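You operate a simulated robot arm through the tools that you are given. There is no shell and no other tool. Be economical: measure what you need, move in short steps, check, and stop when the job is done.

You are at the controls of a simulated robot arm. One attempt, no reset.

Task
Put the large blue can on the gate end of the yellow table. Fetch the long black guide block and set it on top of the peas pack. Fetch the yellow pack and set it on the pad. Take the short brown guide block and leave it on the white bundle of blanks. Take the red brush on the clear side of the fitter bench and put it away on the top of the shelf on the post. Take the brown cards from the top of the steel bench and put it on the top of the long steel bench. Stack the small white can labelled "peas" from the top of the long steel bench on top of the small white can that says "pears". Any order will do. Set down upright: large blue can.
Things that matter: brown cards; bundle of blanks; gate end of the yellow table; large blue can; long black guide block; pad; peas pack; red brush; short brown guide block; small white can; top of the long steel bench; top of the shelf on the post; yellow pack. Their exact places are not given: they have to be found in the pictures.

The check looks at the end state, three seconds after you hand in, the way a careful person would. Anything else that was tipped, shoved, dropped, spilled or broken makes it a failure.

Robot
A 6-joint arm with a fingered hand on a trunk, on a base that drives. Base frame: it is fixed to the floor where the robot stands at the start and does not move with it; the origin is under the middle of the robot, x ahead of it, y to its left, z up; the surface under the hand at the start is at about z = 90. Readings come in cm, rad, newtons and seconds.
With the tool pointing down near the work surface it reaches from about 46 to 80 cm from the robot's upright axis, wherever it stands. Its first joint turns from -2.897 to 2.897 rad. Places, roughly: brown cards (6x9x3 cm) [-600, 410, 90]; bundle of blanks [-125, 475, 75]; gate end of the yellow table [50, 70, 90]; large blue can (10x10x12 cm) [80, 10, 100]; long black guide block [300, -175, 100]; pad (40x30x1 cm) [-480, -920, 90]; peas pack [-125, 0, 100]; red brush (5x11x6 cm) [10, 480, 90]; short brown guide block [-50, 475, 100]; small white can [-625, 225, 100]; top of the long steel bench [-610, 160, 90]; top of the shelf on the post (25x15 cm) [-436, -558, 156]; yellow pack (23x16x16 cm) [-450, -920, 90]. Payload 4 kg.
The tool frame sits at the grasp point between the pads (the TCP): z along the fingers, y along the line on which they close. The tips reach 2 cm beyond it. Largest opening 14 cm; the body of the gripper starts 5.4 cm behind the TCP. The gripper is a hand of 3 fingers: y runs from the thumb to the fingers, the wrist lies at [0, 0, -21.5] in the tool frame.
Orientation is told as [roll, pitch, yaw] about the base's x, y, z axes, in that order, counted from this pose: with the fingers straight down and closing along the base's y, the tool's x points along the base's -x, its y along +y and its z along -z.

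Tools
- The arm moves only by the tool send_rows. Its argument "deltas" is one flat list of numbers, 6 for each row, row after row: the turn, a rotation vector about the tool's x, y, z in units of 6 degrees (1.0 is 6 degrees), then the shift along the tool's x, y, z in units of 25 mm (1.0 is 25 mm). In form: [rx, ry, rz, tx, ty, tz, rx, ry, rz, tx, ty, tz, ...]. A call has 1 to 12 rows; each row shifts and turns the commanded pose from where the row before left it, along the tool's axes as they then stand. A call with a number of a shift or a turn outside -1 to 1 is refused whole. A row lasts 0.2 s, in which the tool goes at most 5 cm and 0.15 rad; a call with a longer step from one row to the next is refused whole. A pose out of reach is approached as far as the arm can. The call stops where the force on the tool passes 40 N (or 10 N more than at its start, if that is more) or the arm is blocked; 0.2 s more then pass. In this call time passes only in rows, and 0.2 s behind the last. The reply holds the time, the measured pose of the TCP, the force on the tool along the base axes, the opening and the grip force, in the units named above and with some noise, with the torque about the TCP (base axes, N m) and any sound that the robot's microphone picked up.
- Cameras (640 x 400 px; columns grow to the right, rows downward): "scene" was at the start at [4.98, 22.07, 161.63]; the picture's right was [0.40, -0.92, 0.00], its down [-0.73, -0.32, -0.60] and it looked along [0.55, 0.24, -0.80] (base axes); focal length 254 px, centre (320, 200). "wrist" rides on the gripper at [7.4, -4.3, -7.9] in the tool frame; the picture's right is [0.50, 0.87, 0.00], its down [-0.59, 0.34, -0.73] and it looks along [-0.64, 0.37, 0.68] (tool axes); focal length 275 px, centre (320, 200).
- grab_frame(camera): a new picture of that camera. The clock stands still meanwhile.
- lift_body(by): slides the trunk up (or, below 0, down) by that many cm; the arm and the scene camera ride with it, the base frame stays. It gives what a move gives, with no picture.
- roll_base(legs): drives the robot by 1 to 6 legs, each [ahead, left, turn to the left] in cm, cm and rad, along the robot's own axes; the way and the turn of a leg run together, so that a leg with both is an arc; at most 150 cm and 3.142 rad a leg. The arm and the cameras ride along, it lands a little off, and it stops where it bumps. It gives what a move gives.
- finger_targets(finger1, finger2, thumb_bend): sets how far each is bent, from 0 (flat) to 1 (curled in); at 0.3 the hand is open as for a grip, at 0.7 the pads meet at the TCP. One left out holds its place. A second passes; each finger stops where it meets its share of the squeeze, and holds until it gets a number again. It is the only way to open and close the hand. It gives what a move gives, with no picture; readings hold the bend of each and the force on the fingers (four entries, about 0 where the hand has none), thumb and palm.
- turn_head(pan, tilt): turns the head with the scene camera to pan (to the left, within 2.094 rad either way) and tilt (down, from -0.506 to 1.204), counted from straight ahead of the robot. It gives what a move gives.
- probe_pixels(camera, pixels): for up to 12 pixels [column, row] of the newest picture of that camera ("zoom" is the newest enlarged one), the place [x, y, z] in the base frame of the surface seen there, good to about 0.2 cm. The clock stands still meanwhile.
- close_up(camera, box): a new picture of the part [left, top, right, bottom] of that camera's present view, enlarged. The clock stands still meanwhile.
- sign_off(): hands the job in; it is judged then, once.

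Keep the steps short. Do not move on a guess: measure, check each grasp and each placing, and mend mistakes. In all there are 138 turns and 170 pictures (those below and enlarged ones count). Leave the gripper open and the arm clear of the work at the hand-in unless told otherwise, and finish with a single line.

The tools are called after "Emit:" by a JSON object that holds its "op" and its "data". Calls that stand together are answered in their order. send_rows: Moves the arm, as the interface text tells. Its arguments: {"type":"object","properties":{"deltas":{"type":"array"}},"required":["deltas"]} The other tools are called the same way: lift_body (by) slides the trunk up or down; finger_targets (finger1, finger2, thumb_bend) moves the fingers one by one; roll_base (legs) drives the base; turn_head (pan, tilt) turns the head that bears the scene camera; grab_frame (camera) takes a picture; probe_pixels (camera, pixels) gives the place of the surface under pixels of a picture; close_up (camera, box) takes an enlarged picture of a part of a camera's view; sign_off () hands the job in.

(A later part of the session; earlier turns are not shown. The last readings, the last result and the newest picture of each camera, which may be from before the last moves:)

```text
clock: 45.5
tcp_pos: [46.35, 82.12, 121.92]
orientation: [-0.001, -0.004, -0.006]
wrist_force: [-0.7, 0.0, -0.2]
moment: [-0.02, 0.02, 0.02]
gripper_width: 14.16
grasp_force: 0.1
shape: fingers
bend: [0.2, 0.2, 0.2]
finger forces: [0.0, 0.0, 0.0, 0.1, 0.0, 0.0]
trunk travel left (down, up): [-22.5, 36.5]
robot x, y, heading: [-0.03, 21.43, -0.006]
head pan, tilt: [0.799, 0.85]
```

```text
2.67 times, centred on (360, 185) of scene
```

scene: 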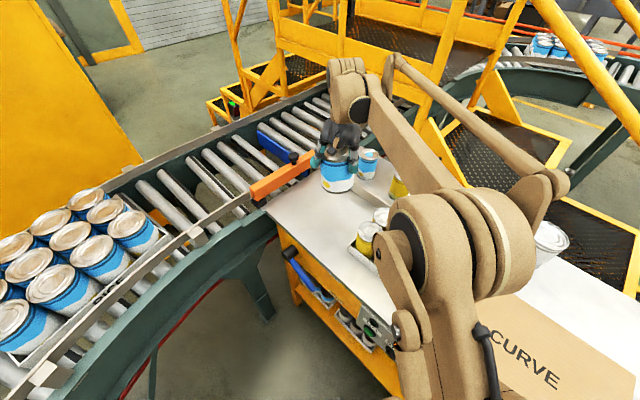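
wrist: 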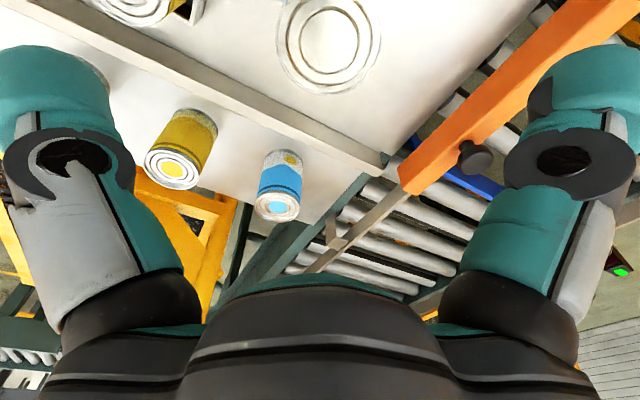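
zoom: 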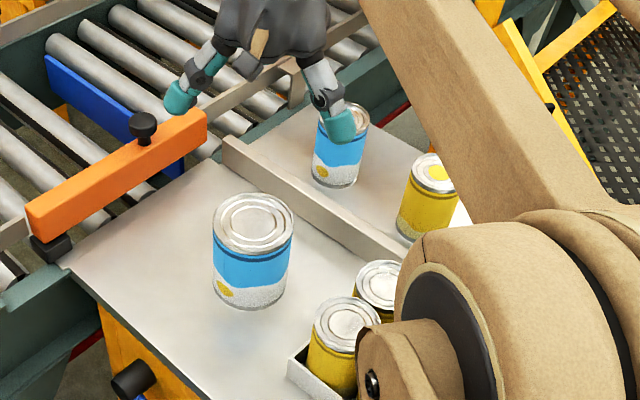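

The blue can stands upright on the gate end. Now I retract the arm and look to the right for the route to the black guide block.

Emit:
{"op": "send_rows", "data": {"deltas": [0, 0, 0, 0, -1, -0.5, 0, 0, 0, 0, -1, -0.5, 0, 0, 0, 0, -1, -0.5, 0, 0, 0, 0, -1, -0.5, 0, 0, 0, 0, -1, -0.5, 0, 0, 0, 0, -1, -0.5, 0, 0, 0, 0, -1, -0.5, 0, 0, 0, 0, -1, -0.5, 0, 0, 0, 0, -1, -0.5, 0, 0, 0, 0, -1, -0.5, 0, 0, 0, 0, -1, 0, 0, 0, 0, 0, -1, 0]}}

Emit:
{"op": "send_rows", "data": {"deltas": [0, 0, 0, 0, -1, 0, 0, 0, 0, 0, -1, 0, 0, 0, 0, 0, -1, 0, 0, 0, 0, 0, -1, 0, 0, 0, 0, 0, -1, 0, 0, 0, 0, 0, -1, 0, 0, 0, 0, 0, -1, 0, 0, 0, 0, 0, -1, 0, 0, 0, 0, 0, -1, 0]}}

Emit:
{"op": "turn_head", "data": {"pan": -0.9, "tilt": 0.5}}

Emit:
{"op": "grab_frame", "data": {"camera": "scene"}}

Emit:
{"op": "turn_head", "data": {"pan": -1.9, "tilt": 0.5}}

Emit:
{"op": "grab_frame", "data": {"camera": "scene"}}

Emit:
{"op": "probe_pixels", "data": {"camera": "scene", "pixels": [[320, 350], [200, 300], [100, 250], [320, 250], [450, 300], [550, 350], [320, 150]]}}

```text
clock: 48.1
tcp_pos: [46.24, 51.99, 134.5]
orientation: [0.0, -0.003, -0.003]
wrist_force: [0.2, -0.1, -0.8]
moment: [-0.02, 0.0, 0.01]
gripper_width: 14.18
grasp_force: 0.1
shape: fingers
bend: [0.2, 0.2, 0.2]
finger forces: [0.0, 0.0, 0.1, 0.0, 0.0, 0.0]
trunk travel left (down, up): [-22.5, 36.5]
robot x, y, heading: [0.12, 21.49, -0.002]
head pan, tilt: [0.799, 0.85]
```

```text
clock: 50.1
tcp_pos: [46.04, 29.51, 134.23]
orientation: [0.0, -0.005, -0.006]
wrist_force: [0.5, -0.2, 0.9]
moment: [0.0, 0.02, 0.02]
gripper_width: 14.19
grasp_force: 0.1
shape: fingers
bend: [0.2, 0.2, 0.2]
finger forces: [0.1, 0.0, 0.0, 0.0, 0.0, 0.1]
trunk travel left (down, up): [-22.5, 36.5]
robot x, y, heading: [-0.05, 21.61, -0.002]
head pan, tilt: [0.799, 0.85]
```

```text
clock: 51.9
tcp_pos: [46.02, 29.62, 134.28]
orientation: [-0.001, -0.003, -0.006]
wrist_force: [-0.2, -0.1, 0.1]
moment: [0.04, 0.01, -0.01]
gripper_width: 14.18
grasp_force: 0.1
shape: fingers
bend: [0.2, 0.2, 0.2]
finger forces: [0.0, 0.0, 0.0, 0.1, 0.1, 0.0]
trunk travel left (down, up): [-22.5, 36.5]
robot x, y, heading: [-0.04, 21.89, -0.006]
head pan, tilt: [-0.901, 0.499]
```

```text
138 pictures are left
```

scene: 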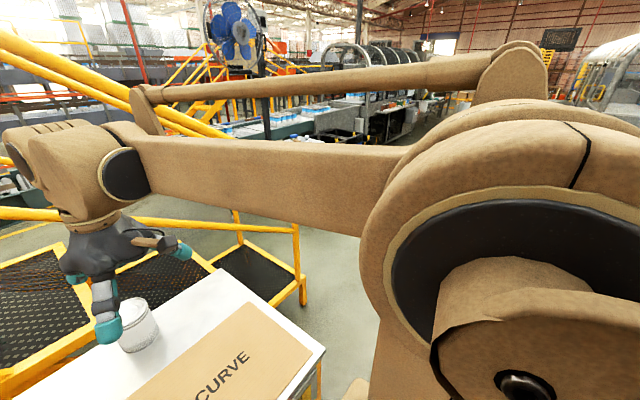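

```text
clock: 53.1
tcp_pos: [45.95, 29.54, 134.22]
orientation: [-0.002, -0.004, -0.006]
wrist_force: [-0.2, 1.0, 1.2]
moment: [0.01, -0.01, 0.01]
gripper_width: 14.18
grasp_force: 0.1
shape: fingers
bend: [0.2, 0.2, 0.2]
finger forces: [0.1, 0.1, 0.0, 0.1, 0.1, 0.0]
trunk travel left (down, up): [-22.5, 36.5]
robot x, y, heading: [-0.01, 21.74, -0.008]
head pan, tilt: [-1.901, 0.499]
```

```text
137 pictures are left
```

scene: 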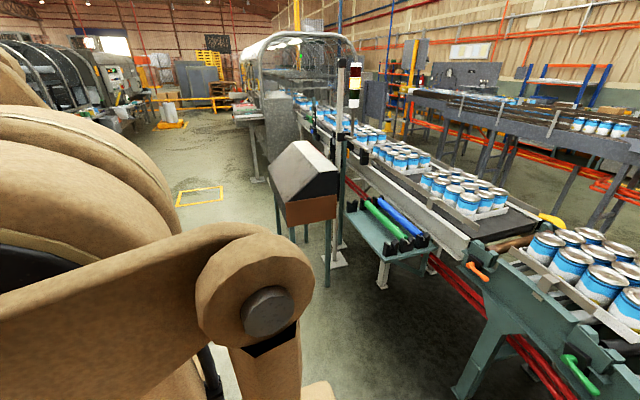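

```text
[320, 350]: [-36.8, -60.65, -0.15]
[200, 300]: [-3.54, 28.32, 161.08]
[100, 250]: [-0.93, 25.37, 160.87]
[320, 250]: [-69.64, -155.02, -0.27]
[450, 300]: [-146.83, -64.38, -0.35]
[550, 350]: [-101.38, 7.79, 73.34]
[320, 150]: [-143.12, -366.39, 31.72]
```

Clear floor to the right. I strafe right 150 cm and look ahead.

Emit:
{"op": "roll_base", "data": {"legs": [[0, -150, 0]]}}

Emit:
{"op": "turn_head", "data": {"pan": 0.05, "tilt": 0.35}}

Emit:
{"op": "grab_frame", "data": {"camera": "scene"}}

Emit:
{"op": "turn_head", "data": {"pan": 2.0, "tilt": 0.5}}

Emit:
{"op": "grab_frame", "data": {"camera": "scene"}}

```text
clock: 60.5
tcp_pos: [45.6, -118.51, 134.32]
orientation: [0.002, -0.003, -0.005]
wrist_force: [-0.8, -0.3, 0.0]
moment: [0.03, 0.01, 0.01]
gripper_width: 14.17
grasp_force: 0.1
shape: fingers
bend: [0.2, 0.2, 0.2]
finger forces: [0.0, 0.1, 0.0, 0.1, 0.0, 0.0]
trunk travel left (down, up): [-22.5, 36.5]
robot x, y, heading: [-0.48, -126.2, -0.008]
head pan, tilt: [-1.901, 0.499]
```

```text
clock: 62.4
tcp_pos: [45.69, -118.61, 134.25]
orientation: [-0.002, -0.003, -0.005]
wrist_force: [-0.1, 0.3, 0.1]
moment: [0.01, 0.02, -0.02]
gripper_width: 14.2
grasp_force: 0.1
shape: fingers
bend: [0.2, 0.2, 0.2]
finger forces: [0.1, 0.1, 0.0, 0.1, 0.1, 0.1]
trunk travel left (down, up): [-22.5, 36.5]
robot x, y, heading: [-0.18, -126.61, -0.01]
head pan, tilt: [0.051, 0.351]
```

```text
136 pictures are left
```

scene: 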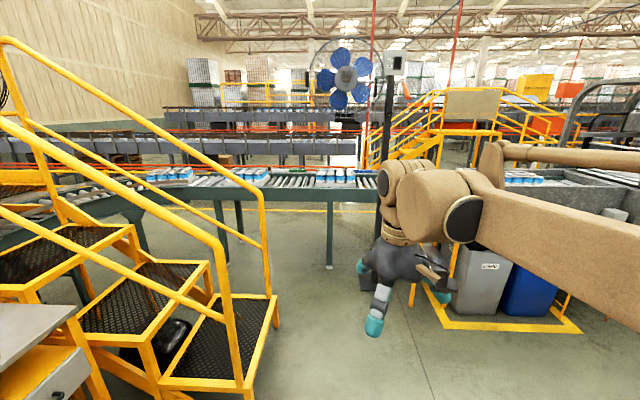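

```text
clock: 64.3
tcp_pos: [45.55, -118.45, 134.39]
orientation: [-0.001, -0.004, -0.005]
wrist_force: [-0.2, -0.7, 0.1]
moment: [0.0, 0.01, 0.01]
gripper_width: 14.21
grasp_force: 0.1
shape: fingers
bend: [0.2, 0.2, 0.2]
finger forces: [0.0, 0.0, 0.0, 0.1, 0.0, 0.0]
trunk travel left (down, up): [-22.5, 36.5]
robot x, y, heading: [-0.34, -126.43, -0.0]
head pan, tilt: [2.0, 0.499]
```

```text
135 pictures are left
```

scene: 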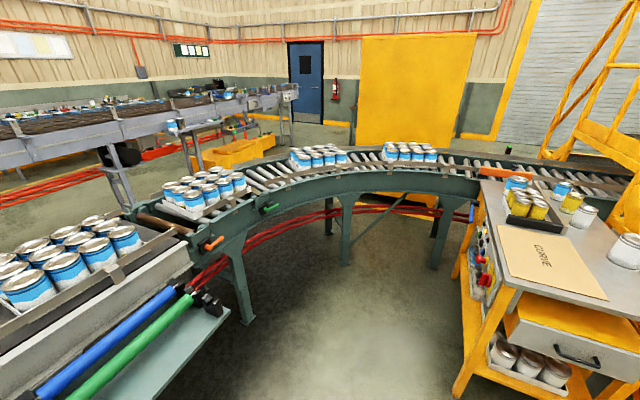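

Move right to y≈-170 and ahead 150 cm, then look at the stand.

Emit:
{"op": "roll_base", "data": {"legs": [[0, -45, 0], [130, 0, 0]]}}

Emit:
{"op": "turn_head", "data": {"pan": 0.3, "tilt": 0.6}}

Emit:
{"op": "grab_frame", "data": {"camera": "scene"}}

Emit:
{"op": "grab_frame", "data": {"camera": "wrist"}}

```text
clock: 73.0
tcp_pos: [173.3, -165.02, 134.26]
orientation: [-0.001, -0.004, -0.013]
wrist_force: [-0.5, -0.8, -0.6]
moment: [-0.01, 0.05, -0.03]
gripper_width: 14.19
grasp_force: 0.2
shape: fingers
bend: [0.2, 0.2, 0.2]
finger forces: [0.0, 0.0, 0.1, 0.0, 0.0, 0.0]
trunk travel left (down, up): [-22.5, 36.5]
robot x, y, heading: [127.01, -172.76, -0.015]
head pan, tilt: [2.0, 0.499]
```

```text
clock: 74.8
tcp_pos: [173.06, -165.04, 134.28]
orientation: [-0.002, -0.003, -0.012]
wrist_force: [0.4, 0.7, 0.5]
moment: [0.01, 0.03, 0.01]
gripper_width: 14.18
grasp_force: 0.0
shape: fingers
bend: [0.2, 0.2, 0.2]
finger forces: [0.0, 0.0, 0.1, 0.0, 0.0, 0.0]
trunk travel left (down, up): [-22.5, 36.5]
robot x, y, heading: [127.13, -172.64, -0.012]
head pan, tilt: [0.3, 0.6]
```

```text
134 pictures are left
```

scene: 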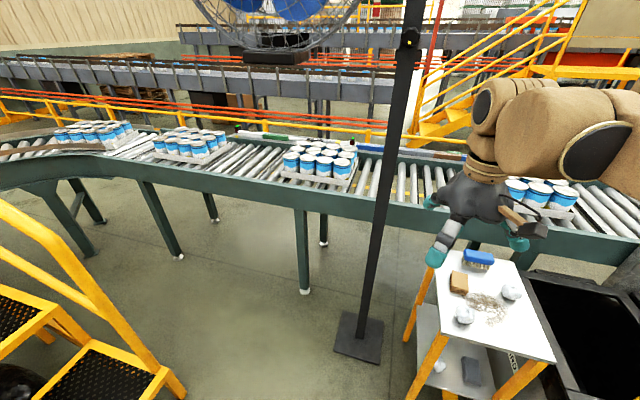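

```text
133 pictures are left
```

wrist: 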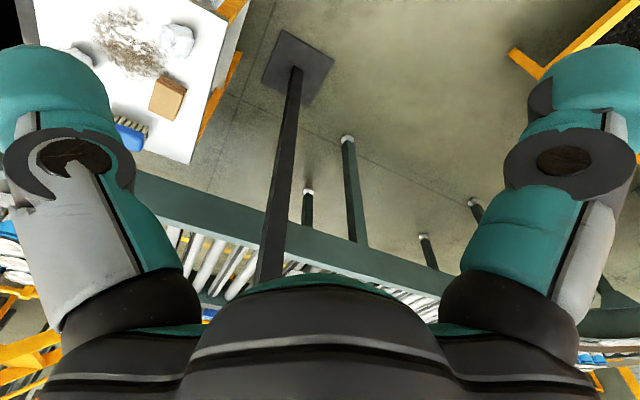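

I see a stand with rubbish and blocks on the conveyor rail near (300,143) and (430,155). Zoom and probe.

Emit:
{"op": "close_up", "data": {"camera": "scene", "box": [220, 110, 480, 272]}}

Emit:
{"op": "probe_pixels", "data": {"camera": "scene", "pixels": [[250, 135], [300, 143], [430, 155], [480, 290], [320, 158], [370, 310], [530, 340], [300, 196], [430, 260]]}}

```text
2.46 times, centred on (350, 191) of scene
```

zoom: 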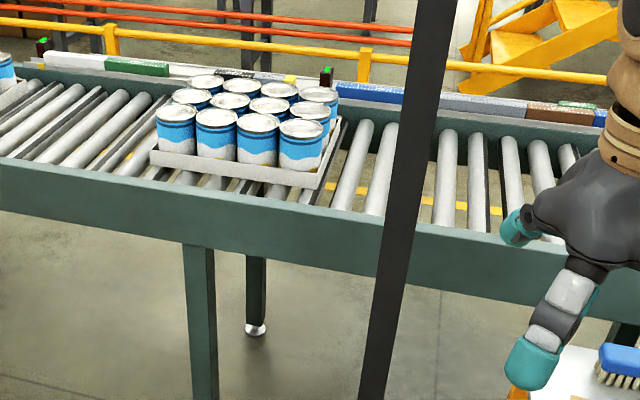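

```text
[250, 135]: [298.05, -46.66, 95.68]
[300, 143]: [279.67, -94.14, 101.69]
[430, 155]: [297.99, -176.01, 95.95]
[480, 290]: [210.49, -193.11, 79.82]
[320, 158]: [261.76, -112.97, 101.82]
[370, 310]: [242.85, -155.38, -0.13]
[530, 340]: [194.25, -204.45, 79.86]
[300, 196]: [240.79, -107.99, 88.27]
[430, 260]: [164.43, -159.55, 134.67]
```

The far-rail blocks are the candidates; the hand hides part. I move the hand to the right and look again.

Emit:
{"op": "send_rows", "data": {"deltas": [0, 0, 0, 0, -1, -0.6, 0, 0, 0, 0, -1, -0.6, 0, 0, 0, 0, -1, -0.6, 0, 0, 0, 0, -1, -0.6, 0, 0, 0, 0, -1, -0.6, 0, 0, 0, 0, -1, -0.6, 0, 0, 0, 0, -1, -0.6, 0, 0, 0, 0, -1, -0.6, 0, 0, 0, 0, -1, 0, 0, 0, 0, 0, -1, 0, 0, 0, 0, 0, -1, 0, 0, 0, 0, 0, -1, 0]}}

Emit:
{"op": "send_rows", "data": {"deltas": [0, 0, 0, 0, -1, 0, 0, 0, 0, 0, -1, 0, 0, 0, 0, 0, -1, 0, 0, 0, 0, 0, -1, 0, 0, 0, 0, 0, -1, 0, 0, 0, 0, 0, -1, 0, 0, 0, 0, 0, -1, 0, 0, 0, 0, 0, -1, 0]}}

Emit:
{"op": "turn_head", "data": {"pan": -0.05, "tilt": 0.55}}

Emit:
{"op": "grab_frame", "data": {"camera": "scene"}}

Emit:
{"op": "close_up", "data": {"camera": "scene", "box": [200, 70, 440, 220]}}

```text
clock: 77.4
tcp_pos: [172.82, -195.1, 146.34]
orientation: [0.0, -0.004, -0.012]
wrist_force: [-0.5, -0.6, 0.5]
moment: [0.03, -0.02, 0.01]
gripper_width: 14.19
grasp_force: 0.1
shape: fingers
bend: [0.2, 0.2, 0.2]
finger forces: [0.1, 0.1, 0.0, 0.0, 0.1, 0.0]
trunk travel left (down, up): [-22.5, 36.5]
robot x, y, heading: [126.86, -172.62, -0.011]
head pan, tilt: [0.3, 0.6]
```

```text
clock: 79.2
tcp_pos: [172.43, -215.19, 146.22]
orientation: [-0.001, -0.003, -0.012]
wrist_force: [0.2, -0.3, -0.1]
moment: [0.04, 0.0, 0.0]
gripper_width: 14.18
grasp_force: 0.0
shape: fingers
bend: [0.2, 0.2, 0.2]
finger forces: [0.1, 0.1, 0.0, 0.0, 0.0, 0.0]
trunk travel left (down, up): [-22.5, 36.5]
robot x, y, heading: [127.43, -172.29, -0.008]
head pan, tilt: [0.3, 0.6]
```

```text
clock: 80.0
tcp_pos: [172.57, -214.99, 146.28]
orientation: [-0.001, -0.003, -0.012]
wrist_force: [0.2, 0.1, -0.5]
moment: [-0.03, -0.02, 0.02]
gripper_width: 14.19
grasp_force: 0.0
shape: fingers
bend: [0.2, 0.2, 0.2]
finger forces: [0.0, 0.0, 0.0, 0.1, 0.0, 0.0]
trunk travel left (down, up): [-22.5, 36.5]
robot x, y, heading: [127.11, -172.56, -0.01]
head pan, tilt: [-0.051, 0.55]
```

```text
131 pictures are left
```

scene: 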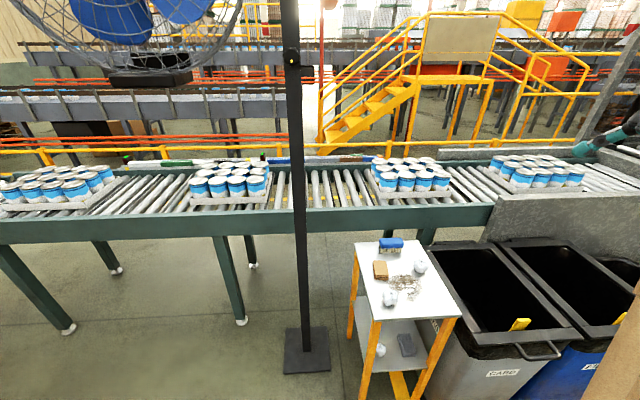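

```text
2.67 times, centred on (320, 145) of scene
```

zoom: 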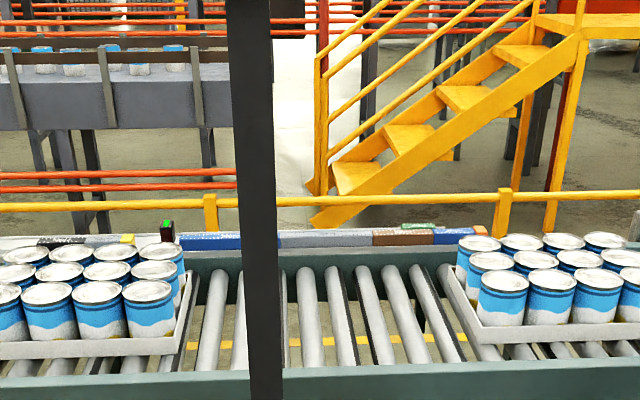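

Emit:
{"op": "close_up", "data": {"camera": "scene", "box": [150, 130, 290, 200]}}

Emit:
{"op": "close_up", "data": {"camera": "scene", "box": [290, 130, 430, 200]}}

Emit:
{"op": "probe_pixels", "data": {"camera": "zoom", "pixels": [[30, 120], [100, 128], [180, 135], [280, 130], [350, 122], [420, 130], [270, 110]]}}

```text
4.57 times, centred on (220, 165) of scene
```

zoom: 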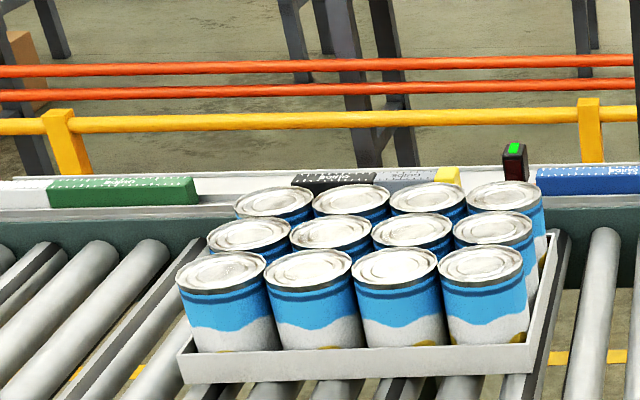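

```text
4.57 times, centred on (360, 165) of scene
```

zoom: 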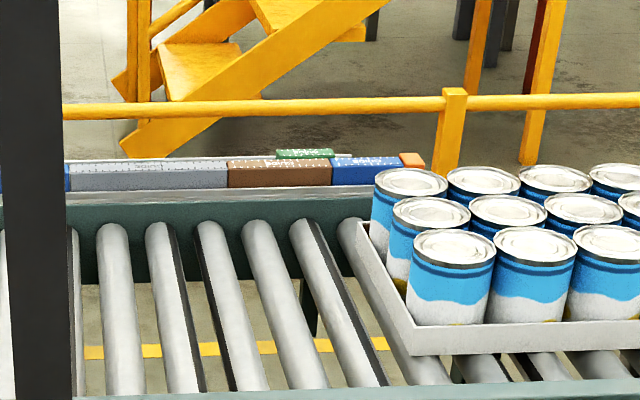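

```text
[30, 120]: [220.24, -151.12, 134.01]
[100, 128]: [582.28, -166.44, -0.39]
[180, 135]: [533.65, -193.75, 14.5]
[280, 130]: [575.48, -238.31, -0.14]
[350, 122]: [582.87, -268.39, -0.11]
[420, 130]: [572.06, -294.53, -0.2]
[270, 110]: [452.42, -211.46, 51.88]
```

A black block is visible at scene pixel (222,169). I probe along the row.

Emit:
{"op": "probe_pixels", "data": {"camera": "scene", "pixels": [[217, 169], [229, 168], [235, 168], [247, 168], [192, 171], [163, 171], [275, 169], [320, 168], [352, 167], [372, 167], [380, 165], [356, 163]]}}

Emit:
{"op": "turn_head", "data": {"pan": -0.5, "tilt": 0.45}}

Emit:
{"op": "grab_frame", "data": {"camera": "scene"}}

```text
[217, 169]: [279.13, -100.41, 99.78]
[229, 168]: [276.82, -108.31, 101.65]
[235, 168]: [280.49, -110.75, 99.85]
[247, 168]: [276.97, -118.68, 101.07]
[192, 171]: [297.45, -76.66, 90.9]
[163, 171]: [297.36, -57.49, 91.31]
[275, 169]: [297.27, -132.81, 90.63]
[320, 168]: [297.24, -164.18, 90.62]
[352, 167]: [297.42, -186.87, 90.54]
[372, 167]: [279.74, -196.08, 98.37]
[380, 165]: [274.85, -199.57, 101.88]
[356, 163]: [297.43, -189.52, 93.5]
```

```text
clock: 80.9
tcp_pos: [172.51, -215.02, 146.22]
orientation: [-0.003, -0.003, -0.013]
wrist_force: [0.1, -0.3, 0.0]
moment: [-0.03, 0.01, -0.04]
gripper_width: 14.19
grasp_force: 0.0
shape: fingers
bend: [0.2, 0.2, 0.2]
finger forces: [0.0, 0.0, 0.0, 0.0, 0.0, 0.1]
trunk travel left (down, up): [-22.5, 36.5]
robot x, y, heading: [126.89, -172.41, -0.01]
head pan, tilt: [-0.499, 0.45]
```

```text
127 pictures are left
```

scene: 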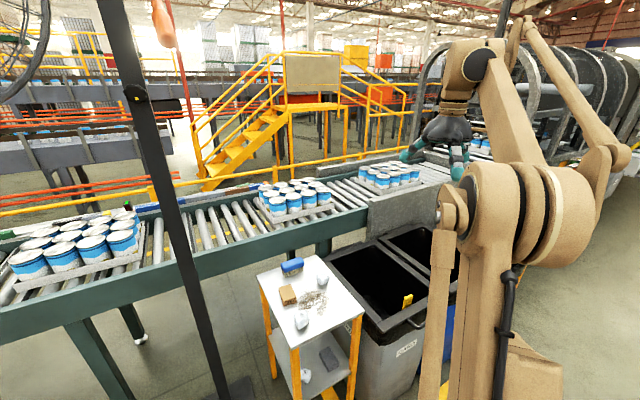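

Strafe left to look at the blocks hidden by the post and packs from another angle.

Emit:
{"op": "roll_base", "data": {"legs": [[0, 55, 0]]}}

Emit:
{"op": "turn_head", "data": {"pan": 0.0, "tilt": 0.45}}

Emit:
{"op": "close_up", "data": {"camera": "scene", "box": [60, 120, 320, 260]}}

Emit:
{"op": "close_up", "data": {"camera": "scene", "box": [300, 100, 520, 240]}}

```text
clock: 84.0
tcp_pos: [173.15, -159.99, 146.29]
orientation: [-0.001, -0.003, -0.014]
wrist_force: [0.6, 0.4, 0.0]
moment: [-0.02, 0.0, 0.02]
gripper_width: 14.19
grasp_force: 0.2
shape: fingers
bend: [0.2, 0.2, 0.2]
finger forces: [0.1, 0.1, 0.0, 0.0, 0.0, 0.1]
trunk travel left (down, up): [-22.5, 36.5]
robot x, y, heading: [128.19, -117.76, -0.014]
head pan, tilt: [-0.499, 0.45]
```

```text
clock: 85.0
tcp_pos: [173.16, -160.09, 146.23]
orientation: [0.0, -0.004, -0.013]
wrist_force: [0.0, -0.3, -0.2]
moment: [-0.04, 0.03, 0.01]
gripper_width: 14.15
grasp_force: 0.1
shape: fingers
bend: [0.2, 0.2, 0.2]
finger forces: [0.1, 0.0, 0.0, 0.0, 0.0, 0.0]
trunk travel left (down, up): [-22.5, 36.5]
robot x, y, heading: [127.95, -117.55, -0.01]
head pan, tilt: [0.0, 0.45]
```

```text
2.46 times, centred on (190, 190) of scene
```

zoom: 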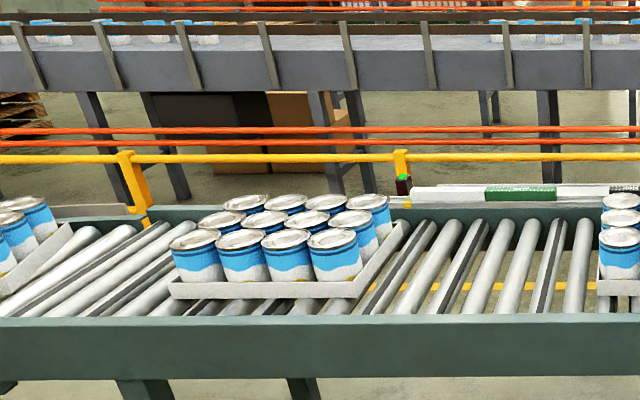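

```text
2.86 times, centred on (410, 170) of scene
```

zoom: 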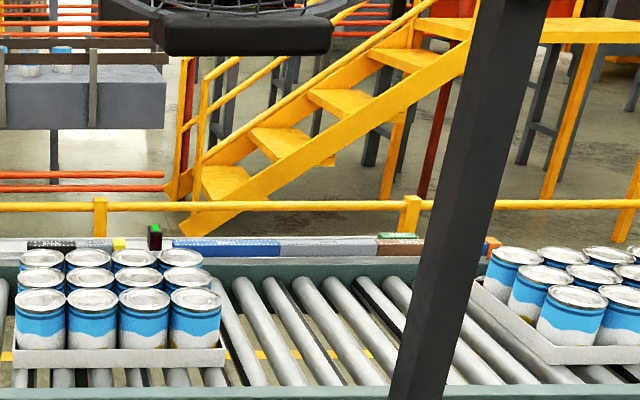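

Blocks may lie in a second row behind. I raise the trunk to look over them.

Emit:
{"op": "lift_body", "data": {"by": 36}}

Emit:
{"op": "close_up", "data": {"camera": "scene", "box": [290, 150, 490, 275]}}

Emit:
{"op": "close_up", "data": {"camera": "scene", "box": [360, 165, 470, 234]}}

```text
clock: 88.5
tcp_pos: [173.06, -160.07, 182.25]
orientation: [-0.001, -0.003, -0.012]
wrist_force: [-0.2, -0.1, 0.3]
moment: [-0.03, 0.01, -0.02]
gripper_width: 14.16
grasp_force: 0.0
shape: fingers
bend: [0.2, 0.2, 0.2]
finger forces: [0.0, 0.0, 0.0, 0.1, 0.0, 0.1]
trunk travel left (down, up): [-58.5, 0.5]
robot x, y, heading: [127.75, -117.78, -0.011]
head pan, tilt: [0.0, 0.45]
```

```text
3.20 times, centred on (390, 212) of scene
```

zoom: 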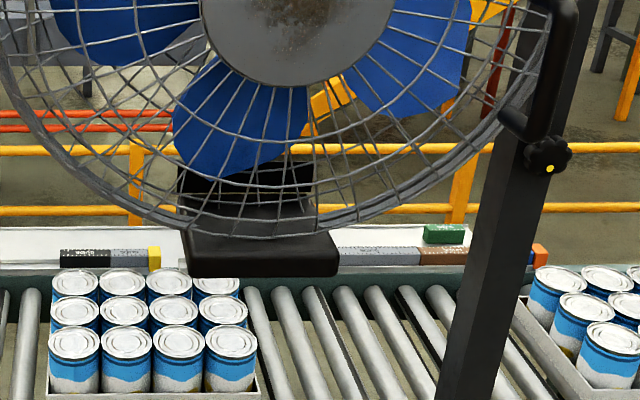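

```text
5.80 times, centred on (415, 200) of scene
```

zoom: 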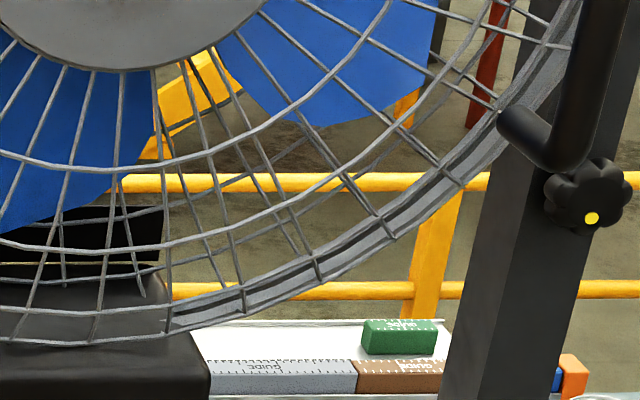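

Only one black block so far, at y≈-96. I check from further right, raised, before choosing.

Emit:
{"op": "roll_base", "data": {"legs": [[0, -95, 0]]}}

Emit:
{"op": "turn_head", "data": {"pan": 0.1, "tilt": 0.5}}

Emit:
{"op": "grab_frame", "data": {"camera": "scene"}}

Emit:
{"op": "close_up", "data": {"camera": "scene", "box": [200, 130, 420, 267]}}

```text
clock: 93.4
tcp_pos: [171.89, -255.05, 182.16]
orientation: [-0.001, -0.004, -0.013]
wrist_force: [0.0, 0.3, 0.1]
moment: [-0.01, -0.02, -0.03]
gripper_width: 14.17
grasp_force: 0.0
shape: fingers
bend: [0.2, 0.2, 0.2]
finger forces: [0.1, 0.0, 0.1, 0.0, 0.0, 0.0]
trunk travel left (down, up): [-58.5, 0.5]
robot x, y, heading: [126.74, -212.5, -0.015]
head pan, tilt: [0.0, 0.45]
```

```text
clock: 94.1
tcp_pos: [171.81, -255.0, 182.28]
orientation: [0.0, -0.003, -0.015]
wrist_force: [-0.2, -0.2, 0.6]
moment: [-0.01, 0.0, 0.02]
gripper_width: 14.18
grasp_force: 0.1
shape: fingers
bend: [0.2, 0.2, 0.2]
finger forces: [0.1, 0.0, 0.0, 0.1, 0.1, 0.0]
trunk travel left (down, up): [-58.5, 0.5]
robot x, y, heading: [126.22, -212.21, -0.01]
head pan, tilt: [0.099, 0.499]
```

```text
122 pictures are left
```

scene: 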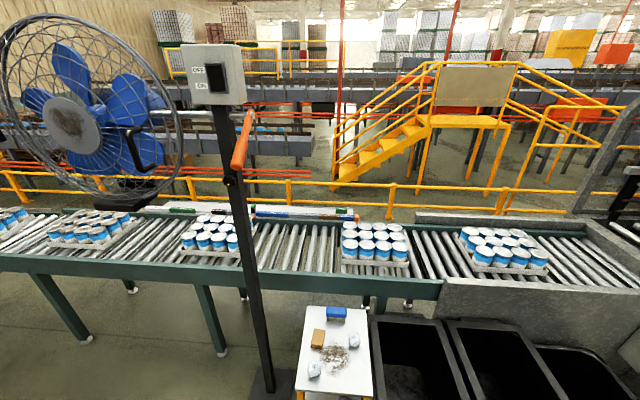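

```text
2.91 times, centred on (310, 198) of scene
```

zoom: 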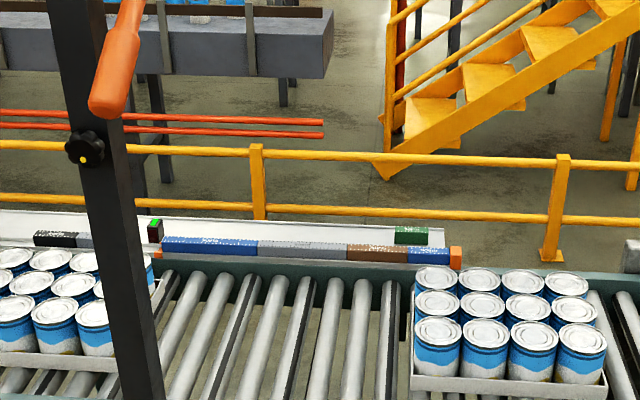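

Emit:
{"op": "probe_pixels", "data": {"camera": "zoom", "pixels": [[38, 238], [55, 236], [74, 238], [84, 238], [165, 245], [255, 250], [262, 250], [345, 250], [350, 252], [405, 255], [445, 258], [412, 234]]}}

Emit:
{"op": "close_up", "data": {"camera": "scene", "box": [245, 195, 375, 240]}}

```text
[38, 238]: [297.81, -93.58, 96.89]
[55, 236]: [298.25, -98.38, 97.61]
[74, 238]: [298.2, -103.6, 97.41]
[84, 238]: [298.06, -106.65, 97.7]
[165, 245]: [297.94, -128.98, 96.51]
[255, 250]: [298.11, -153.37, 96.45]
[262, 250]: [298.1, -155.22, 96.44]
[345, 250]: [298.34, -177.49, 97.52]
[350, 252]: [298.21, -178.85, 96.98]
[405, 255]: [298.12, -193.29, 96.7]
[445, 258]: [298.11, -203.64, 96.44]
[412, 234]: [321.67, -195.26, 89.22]
```

```text
4.92 times, centred on (310, 218) of scene
```

zoom: 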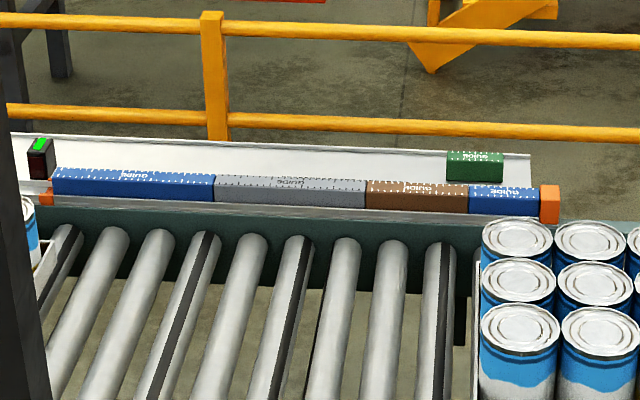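

Emit:
{"op": "close_up", "data": {"camera": "scene", "box": [130, 190, 260, 235]}}

Emit:
{"op": "turn_head", "data": {"pan": -0.25, "tilt": 0.6}}

Emit:
{"op": "grab_frame", "data": {"camera": "scene"}}

```text
4.92 times, centred on (195, 212) of scene
```

zoom: 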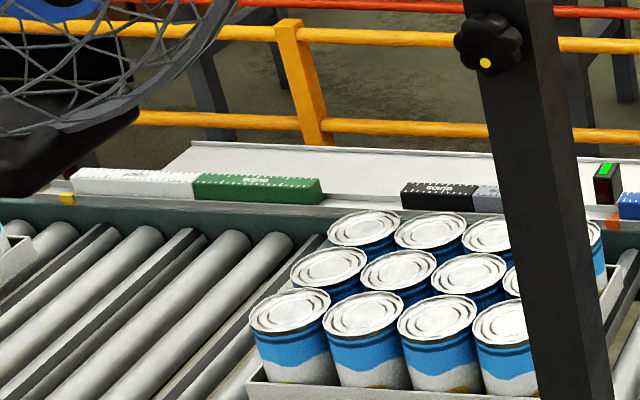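

```text
clock: 94.9
tcp_pos: [171.91, -254.9, 182.15]
orientation: [-0.003, -0.002, -0.014]
wrist_force: [-0.3, -0.1, 0.3]
moment: [0.02, -0.01, 0.0]
gripper_width: 14.18
grasp_force: 0.0
shape: fingers
bend: [0.2, 0.2, 0.2]
finger forces: [0.0, 0.1, 0.0, 0.0, 0.1, 0.1]
trunk travel left (down, up): [-58.5, 0.5]
robot x, y, heading: [126.4, -212.18, -0.013]
head pan, tilt: [-0.25, 0.6]
```

```text
118 pictures are left
```

scene: 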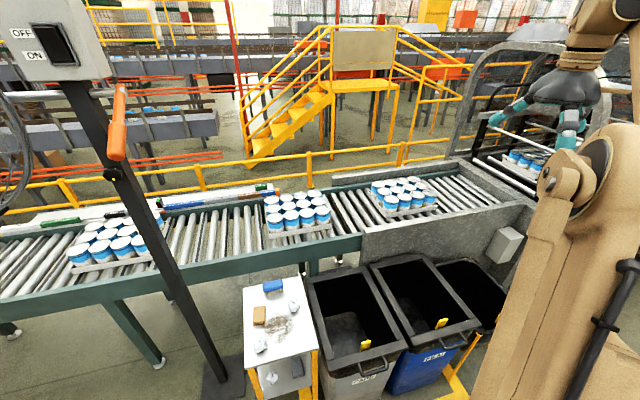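

No long black block on the visible racks (that black one at y≈-98 is short). One could lie hidden close behind the front row near y -175; I extend the arm high over the stand to look down with the wrist camera.

Emit:
{"op": "roll_base", "data": {"legs": [[0, 25, 0], [20, 0, 0]]}}

Emit:
{"op": "send_rows", "data": {"deltas": [0, 0, 1, -1, 0.5, 0, 0, 0, 1, -1, 0.5, 0, 0, 0, 1, -1, 0.5, 0, 0, 0, 1, -1, 0.5, 0, 0, 0, 1, -1, 0.5, 0, 0, 0, 0, -1, 0.5, -0.5, 0, 0, 0, -1, 0.5, -0.5, 0, 0, 0, -1, 0.5, -0.5, 0, 0, 0, -1, 0.5, -0.5, 0, 0, 0, -1, 0.5, -0.5]}}

Emit:
{"op": "grab_frame", "data": {"camera": "wrist"}}

```text
clock: 98.0
tcp_pos: [192.73, -230.04, 182.16]
orientation: [-0.002, -0.004, -0.012]
wrist_force: [-0.2, -0.4, 0.2]
moment: [-0.05, 0.01, 0.01]
gripper_width: 14.15
grasp_force: 0.1
shape: fingers
bend: [0.2, 0.2, 0.2]
finger forces: [0.0, 0.0, 0.0, 0.1, 0.0, 0.0]
trunk travel left (down, up): [-58.5, 0.5]
robot x, y, heading: [147.4, -187.18, -0.011]
head pan, tilt: [-0.25, 0.6]
```

```text
clock: 100.2
tcp_pos: [207.04, -221.84, 178.61]
orientation: [0.001, -0.005, -0.535]
wrist_force: [0.8, -0.1, -0.1]
moment: [-0.04, 0.05, -0.01]
gripper_width: 14.2
grasp_force: 0.2
shape: fingers
bend: [0.2, 0.2, 0.2]
finger forces: [0.1, 0.0, 0.1, 0.0, 0.0, 0.1]
out of reach, approached as far as the arm can: row 3, 4, 5, 6, 7, 8, 9, 10
trunk travel left (down, up): [-58.5, 0.5]
robot x, y, heading: [147.16, -187.63, -0.01]
head pan, tilt: [-0.25, 0.6]
```

```text
117 pictures are left
```

wrist: 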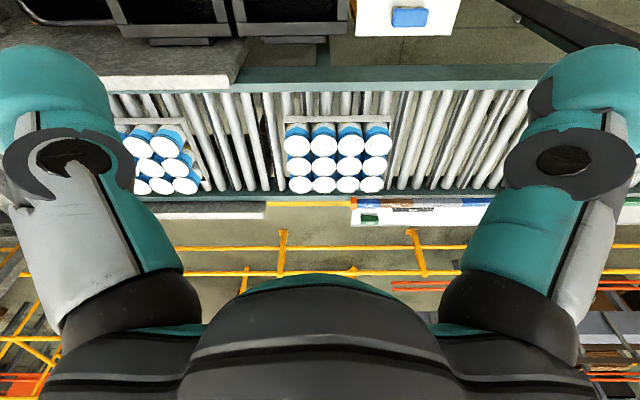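

Emit:
{"op": "close_up", "data": {"camera": "wrist", "box": [330, 170, 520, 245]}}

```text
3.37 times, centred on (425, 208) of wrist
```

zoom: 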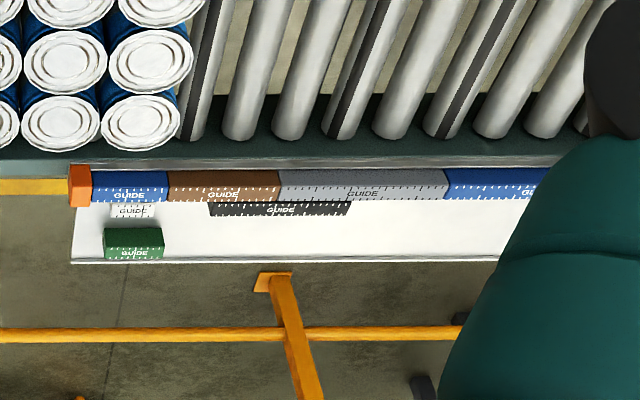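

Found: a long black block tucked behind the front row, at zoom (280,210). Measuring it.

Emit:
{"op": "probe_pixels", "data": {"camera": "zoom", "pixels": [[212, 209], [348, 209], [280, 210], [280, 204], [280, 214], [300, 230], [225, 188], [350, 185], [130, 210], [135, 240], [280, 160], [270, 282]]}}

Emit:
{"op": "probe_pixels", "data": {"camera": "wrist", "pixels": [[345, 78], [410, 15], [240, 78], [200, 60], [500, 60], [420, 245]]}}

```text
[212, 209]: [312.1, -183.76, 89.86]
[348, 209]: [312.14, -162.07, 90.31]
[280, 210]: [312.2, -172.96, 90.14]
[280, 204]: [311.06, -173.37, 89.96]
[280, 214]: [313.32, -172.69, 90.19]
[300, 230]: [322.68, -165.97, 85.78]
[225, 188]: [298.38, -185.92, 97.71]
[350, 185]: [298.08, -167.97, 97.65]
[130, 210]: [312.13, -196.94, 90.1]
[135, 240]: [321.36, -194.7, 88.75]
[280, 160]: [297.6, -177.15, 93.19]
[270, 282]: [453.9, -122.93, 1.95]
```

```text
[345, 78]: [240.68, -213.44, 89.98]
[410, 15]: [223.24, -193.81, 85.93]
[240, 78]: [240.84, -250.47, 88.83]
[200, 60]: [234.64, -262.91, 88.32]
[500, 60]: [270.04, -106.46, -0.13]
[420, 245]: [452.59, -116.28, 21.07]
```

The long black block is at (312, -173), top z 90, 22 cm along y, in a tray on the far side of the conveyor; an aisle (x 330–454) lies behind it. It must be fetched from there, so I first need a way out of this bay. Retract and look toward -y.

Emit:
{"op": "send_rows", "data": {"deltas": [0, 0, -1, 0, 0, 0, 0, 0, -1, 0, 0, 0, 0, 0, -1, 0, 0, 0, 0, 0, -1, 0, 0, 0, 0, 0, -1, 0, 0, 0, 0, 0, 0, 0.8, 1, 0, 0, 0, 0, 0.8, 1, 0, 0, 0, 0, 0.8, 1, 0, 0, 0, 0, 0.8, 1, 0, 0, 0, 0, 0.8, 1, 0, 0, 0, 0, 0.8, 1, 0, 0, 0, 0, 0.8, 1, 0]}}

Emit:
{"op": "roll_base", "data": {"legs": [[-60, 0, 0], [0, 0, -1.57]]}}

Emit:
{"op": "turn_head", "data": {"pan": 0.5, "tilt": 0.25}}

Emit:
{"op": "grab_frame", "data": {"camera": "scene"}}

Emit:
{"op": "turn_head", "data": {"pan": -0.5, "tilt": 0.25}}

Emit:
{"op": "grab_frame", "data": {"camera": "scene"}}

```text
clock: 102.8
tcp_pos: [192.88, -203.91, 178.8]
orientation: [-0.001, -0.005, -0.012]
wrist_force: [-0.1, -0.4, -0.9]
moment: [-0.03, -0.07, -0.01]
gripper_width: 14.19
grasp_force: 0.0
shape: fingers
bend: [0.2, 0.2, 0.2]
finger forces: [0.0, 0.0, 0.0, 0.0, 0.1, 0.0]
trunk travel left (down, up): [-58.5, 0.5]
robot x, y, heading: [147.16, -187.69, -0.012]
head pan, tilt: [-0.25, 0.6]
```

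```text
clock: 110.0
tcp_pos: [70.96, -232.84, 178.69]
orientation: [0.0, -0.006, -1.581]
wrist_force: [0.6, 0.3, -0.1]
moment: [0.01, 0.0, 0.0]
gripper_width: 14.18
grasp_force: 0.0
shape: fingers
bend: [0.2, 0.2, 0.2]
finger forces: [0.0, 0.0, 0.1, 0.1, 0.0, 0.1]
trunk travel left (down, up): [-58.5, 0.5]
robot x, y, heading: [87.53, -187.25, -1.578]
head pan, tilt: [-0.25, 0.6]
```

```text
clock: 111.1
tcp_pos: [71.02, -232.91, 178.56]
orientation: [-0.001, -0.003, -1.582]
wrist_force: [0.0, 0.3, -0.6]
moment: [0.02, -0.04, 0.02]
gripper_width: 14.2
grasp_force: 0.2
shape: fingers
bend: [0.2, 0.2, 0.2]
finger forces: [0.1, 0.0, 0.1, 0.1, 0.0, 0.0]
trunk travel left (down, up): [-58.5, 0.5]
robot x, y, heading: [87.43, -186.37, -1.578]
head pan, tilt: [0.499, 0.25]
```

```text
115 pictures are left
```

scene: 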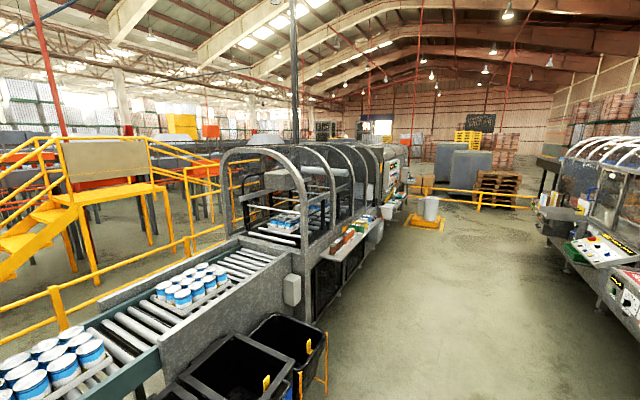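

```text
clock: 112.3
tcp_pos: [71.05, -232.9, 178.71]
orientation: [-0.003, -0.002, -1.581]
wrist_force: [0.0, 0.3, -0.3]
moment: [0.02, 0.03, -0.02]
gripper_width: 14.21
grasp_force: 0.0
shape: fingers
bend: [0.2, 0.2, 0.2]
finger forces: [0.2, 0.0, 0.0, 0.1, 0.0, 0.0]
trunk travel left (down, up): [-58.5, 0.5]
robot x, y, heading: [87.32, -186.89, -1.578]
head pan, tilt: [-0.499, 0.25]
```

```text
114 pictures are left
```

scene: 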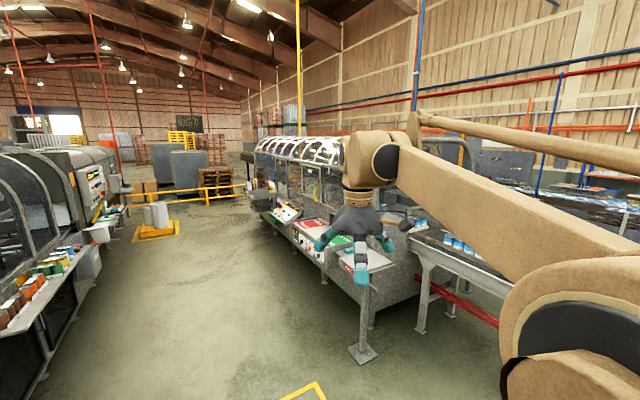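

Emit:
{"op": "probe_pixels", "data": {"camera": "scene", "pixels": [[250, 200], [225, 190], [200, 195], [180, 235], [262, 198], [215, 180], [250, 155], [365, 350], [300, 390], [200, 300], [100, 340], [160, 160]]}}

Emit:
{"op": "close_up", "data": {"camera": "scene", "box": [100, 100, 320, 238]}}

```text
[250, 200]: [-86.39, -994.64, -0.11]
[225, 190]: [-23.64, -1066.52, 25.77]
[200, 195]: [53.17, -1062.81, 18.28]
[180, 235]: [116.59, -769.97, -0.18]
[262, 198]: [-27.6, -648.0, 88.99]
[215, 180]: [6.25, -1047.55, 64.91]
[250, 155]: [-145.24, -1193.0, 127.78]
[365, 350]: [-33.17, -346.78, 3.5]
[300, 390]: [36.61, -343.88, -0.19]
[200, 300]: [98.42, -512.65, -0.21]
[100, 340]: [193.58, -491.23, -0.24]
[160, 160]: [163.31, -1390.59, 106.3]
```

```text
2.90 times, centred on (210, 169) of scene
```

zoom: 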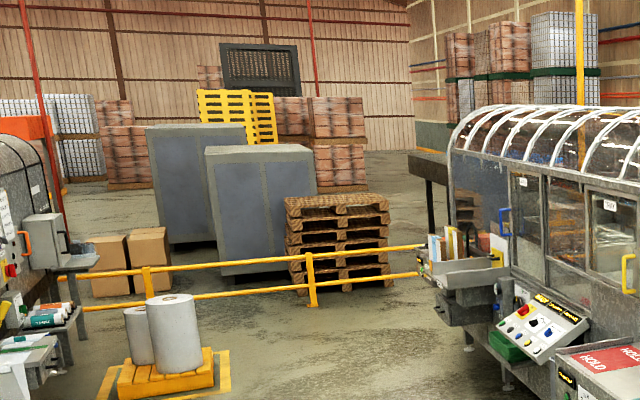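

Drive down the corridor (x≈42) to y≈-640 and look around the machine's end.

Emit:
{"op": "roll_base", "data": {"legs": [[150, -20, 0], [150, -25, 0], [150, 0, 0]]}}

Emit:
{"op": "turn_head", "data": {"pan": -0.2, "tilt": 0.25}}

Emit:
{"op": "grab_frame", "data": {"camera": "scene"}}

Emit:
{"op": "probe_pixels", "data": {"camera": "scene", "pixels": [[100, 250], [200, 250], [300, 230], [350, 230], [400, 230], [450, 250], [300, 160], [400, 160], [320, 300]]}}

```text
refused: leg 1 is longer than a leg can be; nothing moved
```

```text
clock: 113.1
tcp_pos: [71.04, -233.02, 178.61]
orientation: [-0.002, -0.004, -1.581]
wrist_force: [-0.4, 0.3, -1.1]
moment: [0.01, -0.01, -0.01]
gripper_width: 14.19
grasp_force: 0.1
shape: fingers
bend: [0.2, 0.2, 0.2]
finger forces: [0.0, 0.0, 0.1, 0.0, 0.0, 0.1]
trunk travel left (down, up): [-58.5, 0.5]
robot x, y, heading: [87.25, -186.75, -1.583]
head pan, tilt: [-0.201, 0.25]
```

```text
112 pictures are left
```

scene: 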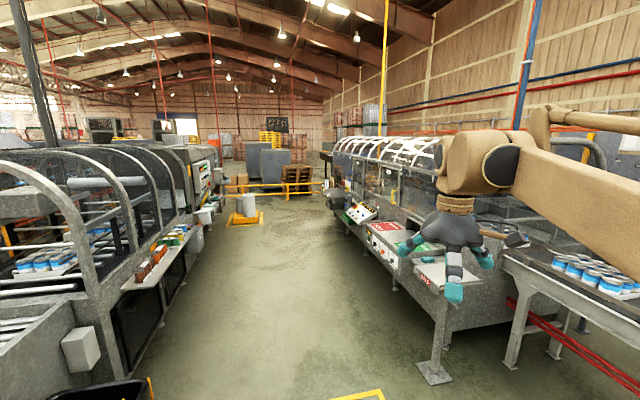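

```text
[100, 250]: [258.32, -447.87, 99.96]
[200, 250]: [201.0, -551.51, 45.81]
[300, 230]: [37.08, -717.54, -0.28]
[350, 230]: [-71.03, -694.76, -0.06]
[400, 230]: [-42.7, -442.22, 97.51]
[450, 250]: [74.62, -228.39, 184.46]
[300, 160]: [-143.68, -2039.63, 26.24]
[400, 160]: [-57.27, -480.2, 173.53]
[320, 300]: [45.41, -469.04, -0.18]
```

Emit:
{"op": "roll_base", "data": {"legs": [[145, -22, 0], [145, -22, 0], [145, 0, 0]]}}

Emit:
{"op": "turn_head", "data": {"pan": -0.1, "tilt": 0.3}}

Emit:
{"op": "grab_frame", "data": {"camera": "scene"}}

Emit:
{"op": "probe_pixels", "data": {"camera": "scene", "pixels": [[100, 250], [200, 250], [300, 230], [350, 230], [400, 230], [450, 250], [350, 180], [400, 160], [320, 300], [500, 200], [300, 180], [380, 200]]}}

```text
clock: 134.2
tcp_pos: [22.83, -669.8, 178.61]
orientation: [-0.002, -0.003, -1.589]
wrist_force: [0.3, 0.5, -0.1]
moment: [0.01, 0.02, 0.01]
gripper_width: 14.19
grasp_force: 0.1
shape: fingers
bend: [0.2, 0.2, 0.2]
finger forces: [0.1, 0.0, 0.1, 0.0, 0.0, 0.1]
trunk travel left (down, up): [-58.5, 0.5]
robot x, y, heading: [39.26, -623.8, -1.589]
head pan, tilt: [-0.201, 0.25]
```

```text
clock: 134.9
tcp_pos: [22.6, -669.69, 178.62]
orientation: [-0.002, -0.003, -1.587]
wrist_force: [1.0, 0.4, -0.9]
moment: [-0.02, 0.04, 0.0]
gripper_width: 14.18
grasp_force: 0.1
shape: fingers
bend: [0.2, 0.2, 0.2]
finger forces: [0.0, 0.1, 0.0, 0.1, 0.1, 0.1]
trunk travel left (down, up): [-58.5, 0.5]
robot x, y, heading: [39.07, -623.73, -1.586]
head pan, tilt: [-0.099, 0.3]
```

```text
111 pictures are left
```

scene: 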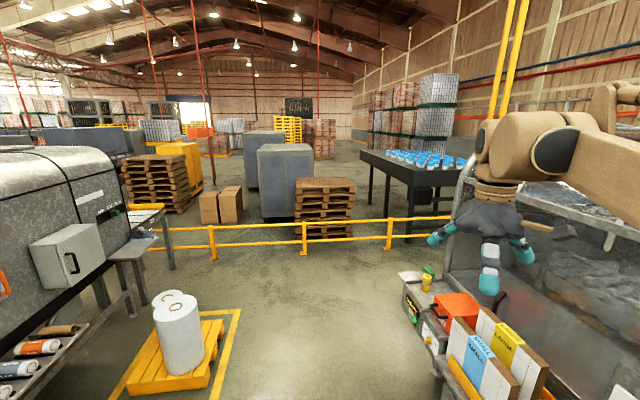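

```text
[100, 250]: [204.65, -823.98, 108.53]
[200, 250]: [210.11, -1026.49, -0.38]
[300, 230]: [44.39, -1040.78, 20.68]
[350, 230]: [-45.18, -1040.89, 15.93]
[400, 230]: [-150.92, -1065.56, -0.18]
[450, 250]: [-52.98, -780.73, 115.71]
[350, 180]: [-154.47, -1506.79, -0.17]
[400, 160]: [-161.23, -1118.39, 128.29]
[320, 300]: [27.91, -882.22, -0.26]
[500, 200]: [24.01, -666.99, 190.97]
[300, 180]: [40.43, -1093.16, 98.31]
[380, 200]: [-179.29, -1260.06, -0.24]
```

Emit:
{"op": "roll_base", "data": {"legs": [[145, 0, 0], [135, 0, 0], [0, 0, -1.55]]}}

Emit:
{"op": "turn_head", "data": {"pan": 0.25, "tilt": 0.35}}

Emit:
{"op": "grab_frame", "data": {"camera": "scene"}}

Emit:
{"op": "probe_pixels", "data": {"camera": "scene", "pixels": [[100, 250], [200, 250], [300, 230], [350, 230], [400, 230], [450, 250], [350, 180], [400, 160], [320, 300], [500, 200], [300, 180], [250, 300]]}}

```text
clock: 152.1
tcp_pos: [-7.98, -889.31, 178.65]
orientation: [-0.003, -0.005, -3.087]
wrist_force: [0.3, -0.9, 0.6]
moment: [0.0, 0.01, -0.03]
gripper_width: 14.17
grasp_force: 0.0
shape: fingers
bend: [0.2, 0.2, 0.2]
finger forces: [0.0, 0.0, 0.0, 0.0, 0.0, 0.0]
trunk travel left (down, up): [-58.5, 0.5]
robot x, y, heading: [39.29, -902.3, -3.09]
head pan, tilt: [-0.099, 0.3]
```

```text
clock: 152.9
tcp_pos: [-7.85, -889.26, 178.68]
orientation: [-0.002, -0.004, -3.087]
wrist_force: [0.8, 0.1, -0.3]
moment: [-0.04, 0.03, -0.03]
gripper_width: 14.19
grasp_force: 0.1
shape: fingers
bend: [0.2, 0.2, 0.2]
finger forces: [0.1, 0.0, 0.1, 0.0, 0.0, 0.0]
trunk travel left (down, up): [-58.5, 0.5]
robot x, y, heading: [39.01, -902.43, -3.088]
head pan, tilt: [0.25, 0.351]
```

```text
110 pictures are left
```

scene: 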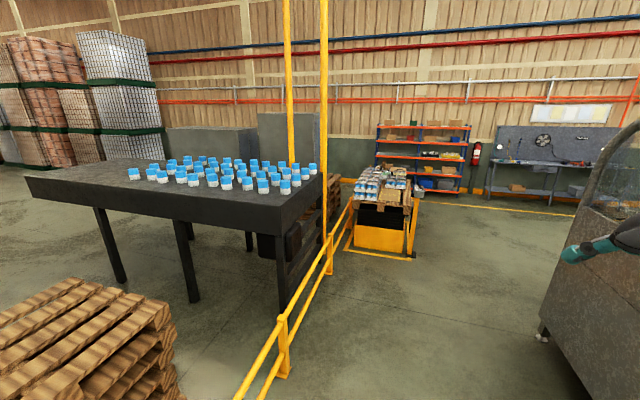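

```text
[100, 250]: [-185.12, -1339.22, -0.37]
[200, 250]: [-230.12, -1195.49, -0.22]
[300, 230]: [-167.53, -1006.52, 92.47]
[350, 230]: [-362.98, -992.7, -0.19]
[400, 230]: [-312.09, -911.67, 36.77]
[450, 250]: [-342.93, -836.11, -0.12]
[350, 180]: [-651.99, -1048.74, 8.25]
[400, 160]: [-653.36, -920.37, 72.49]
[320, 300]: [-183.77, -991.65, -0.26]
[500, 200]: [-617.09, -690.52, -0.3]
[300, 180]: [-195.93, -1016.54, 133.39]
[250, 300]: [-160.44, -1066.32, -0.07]
```

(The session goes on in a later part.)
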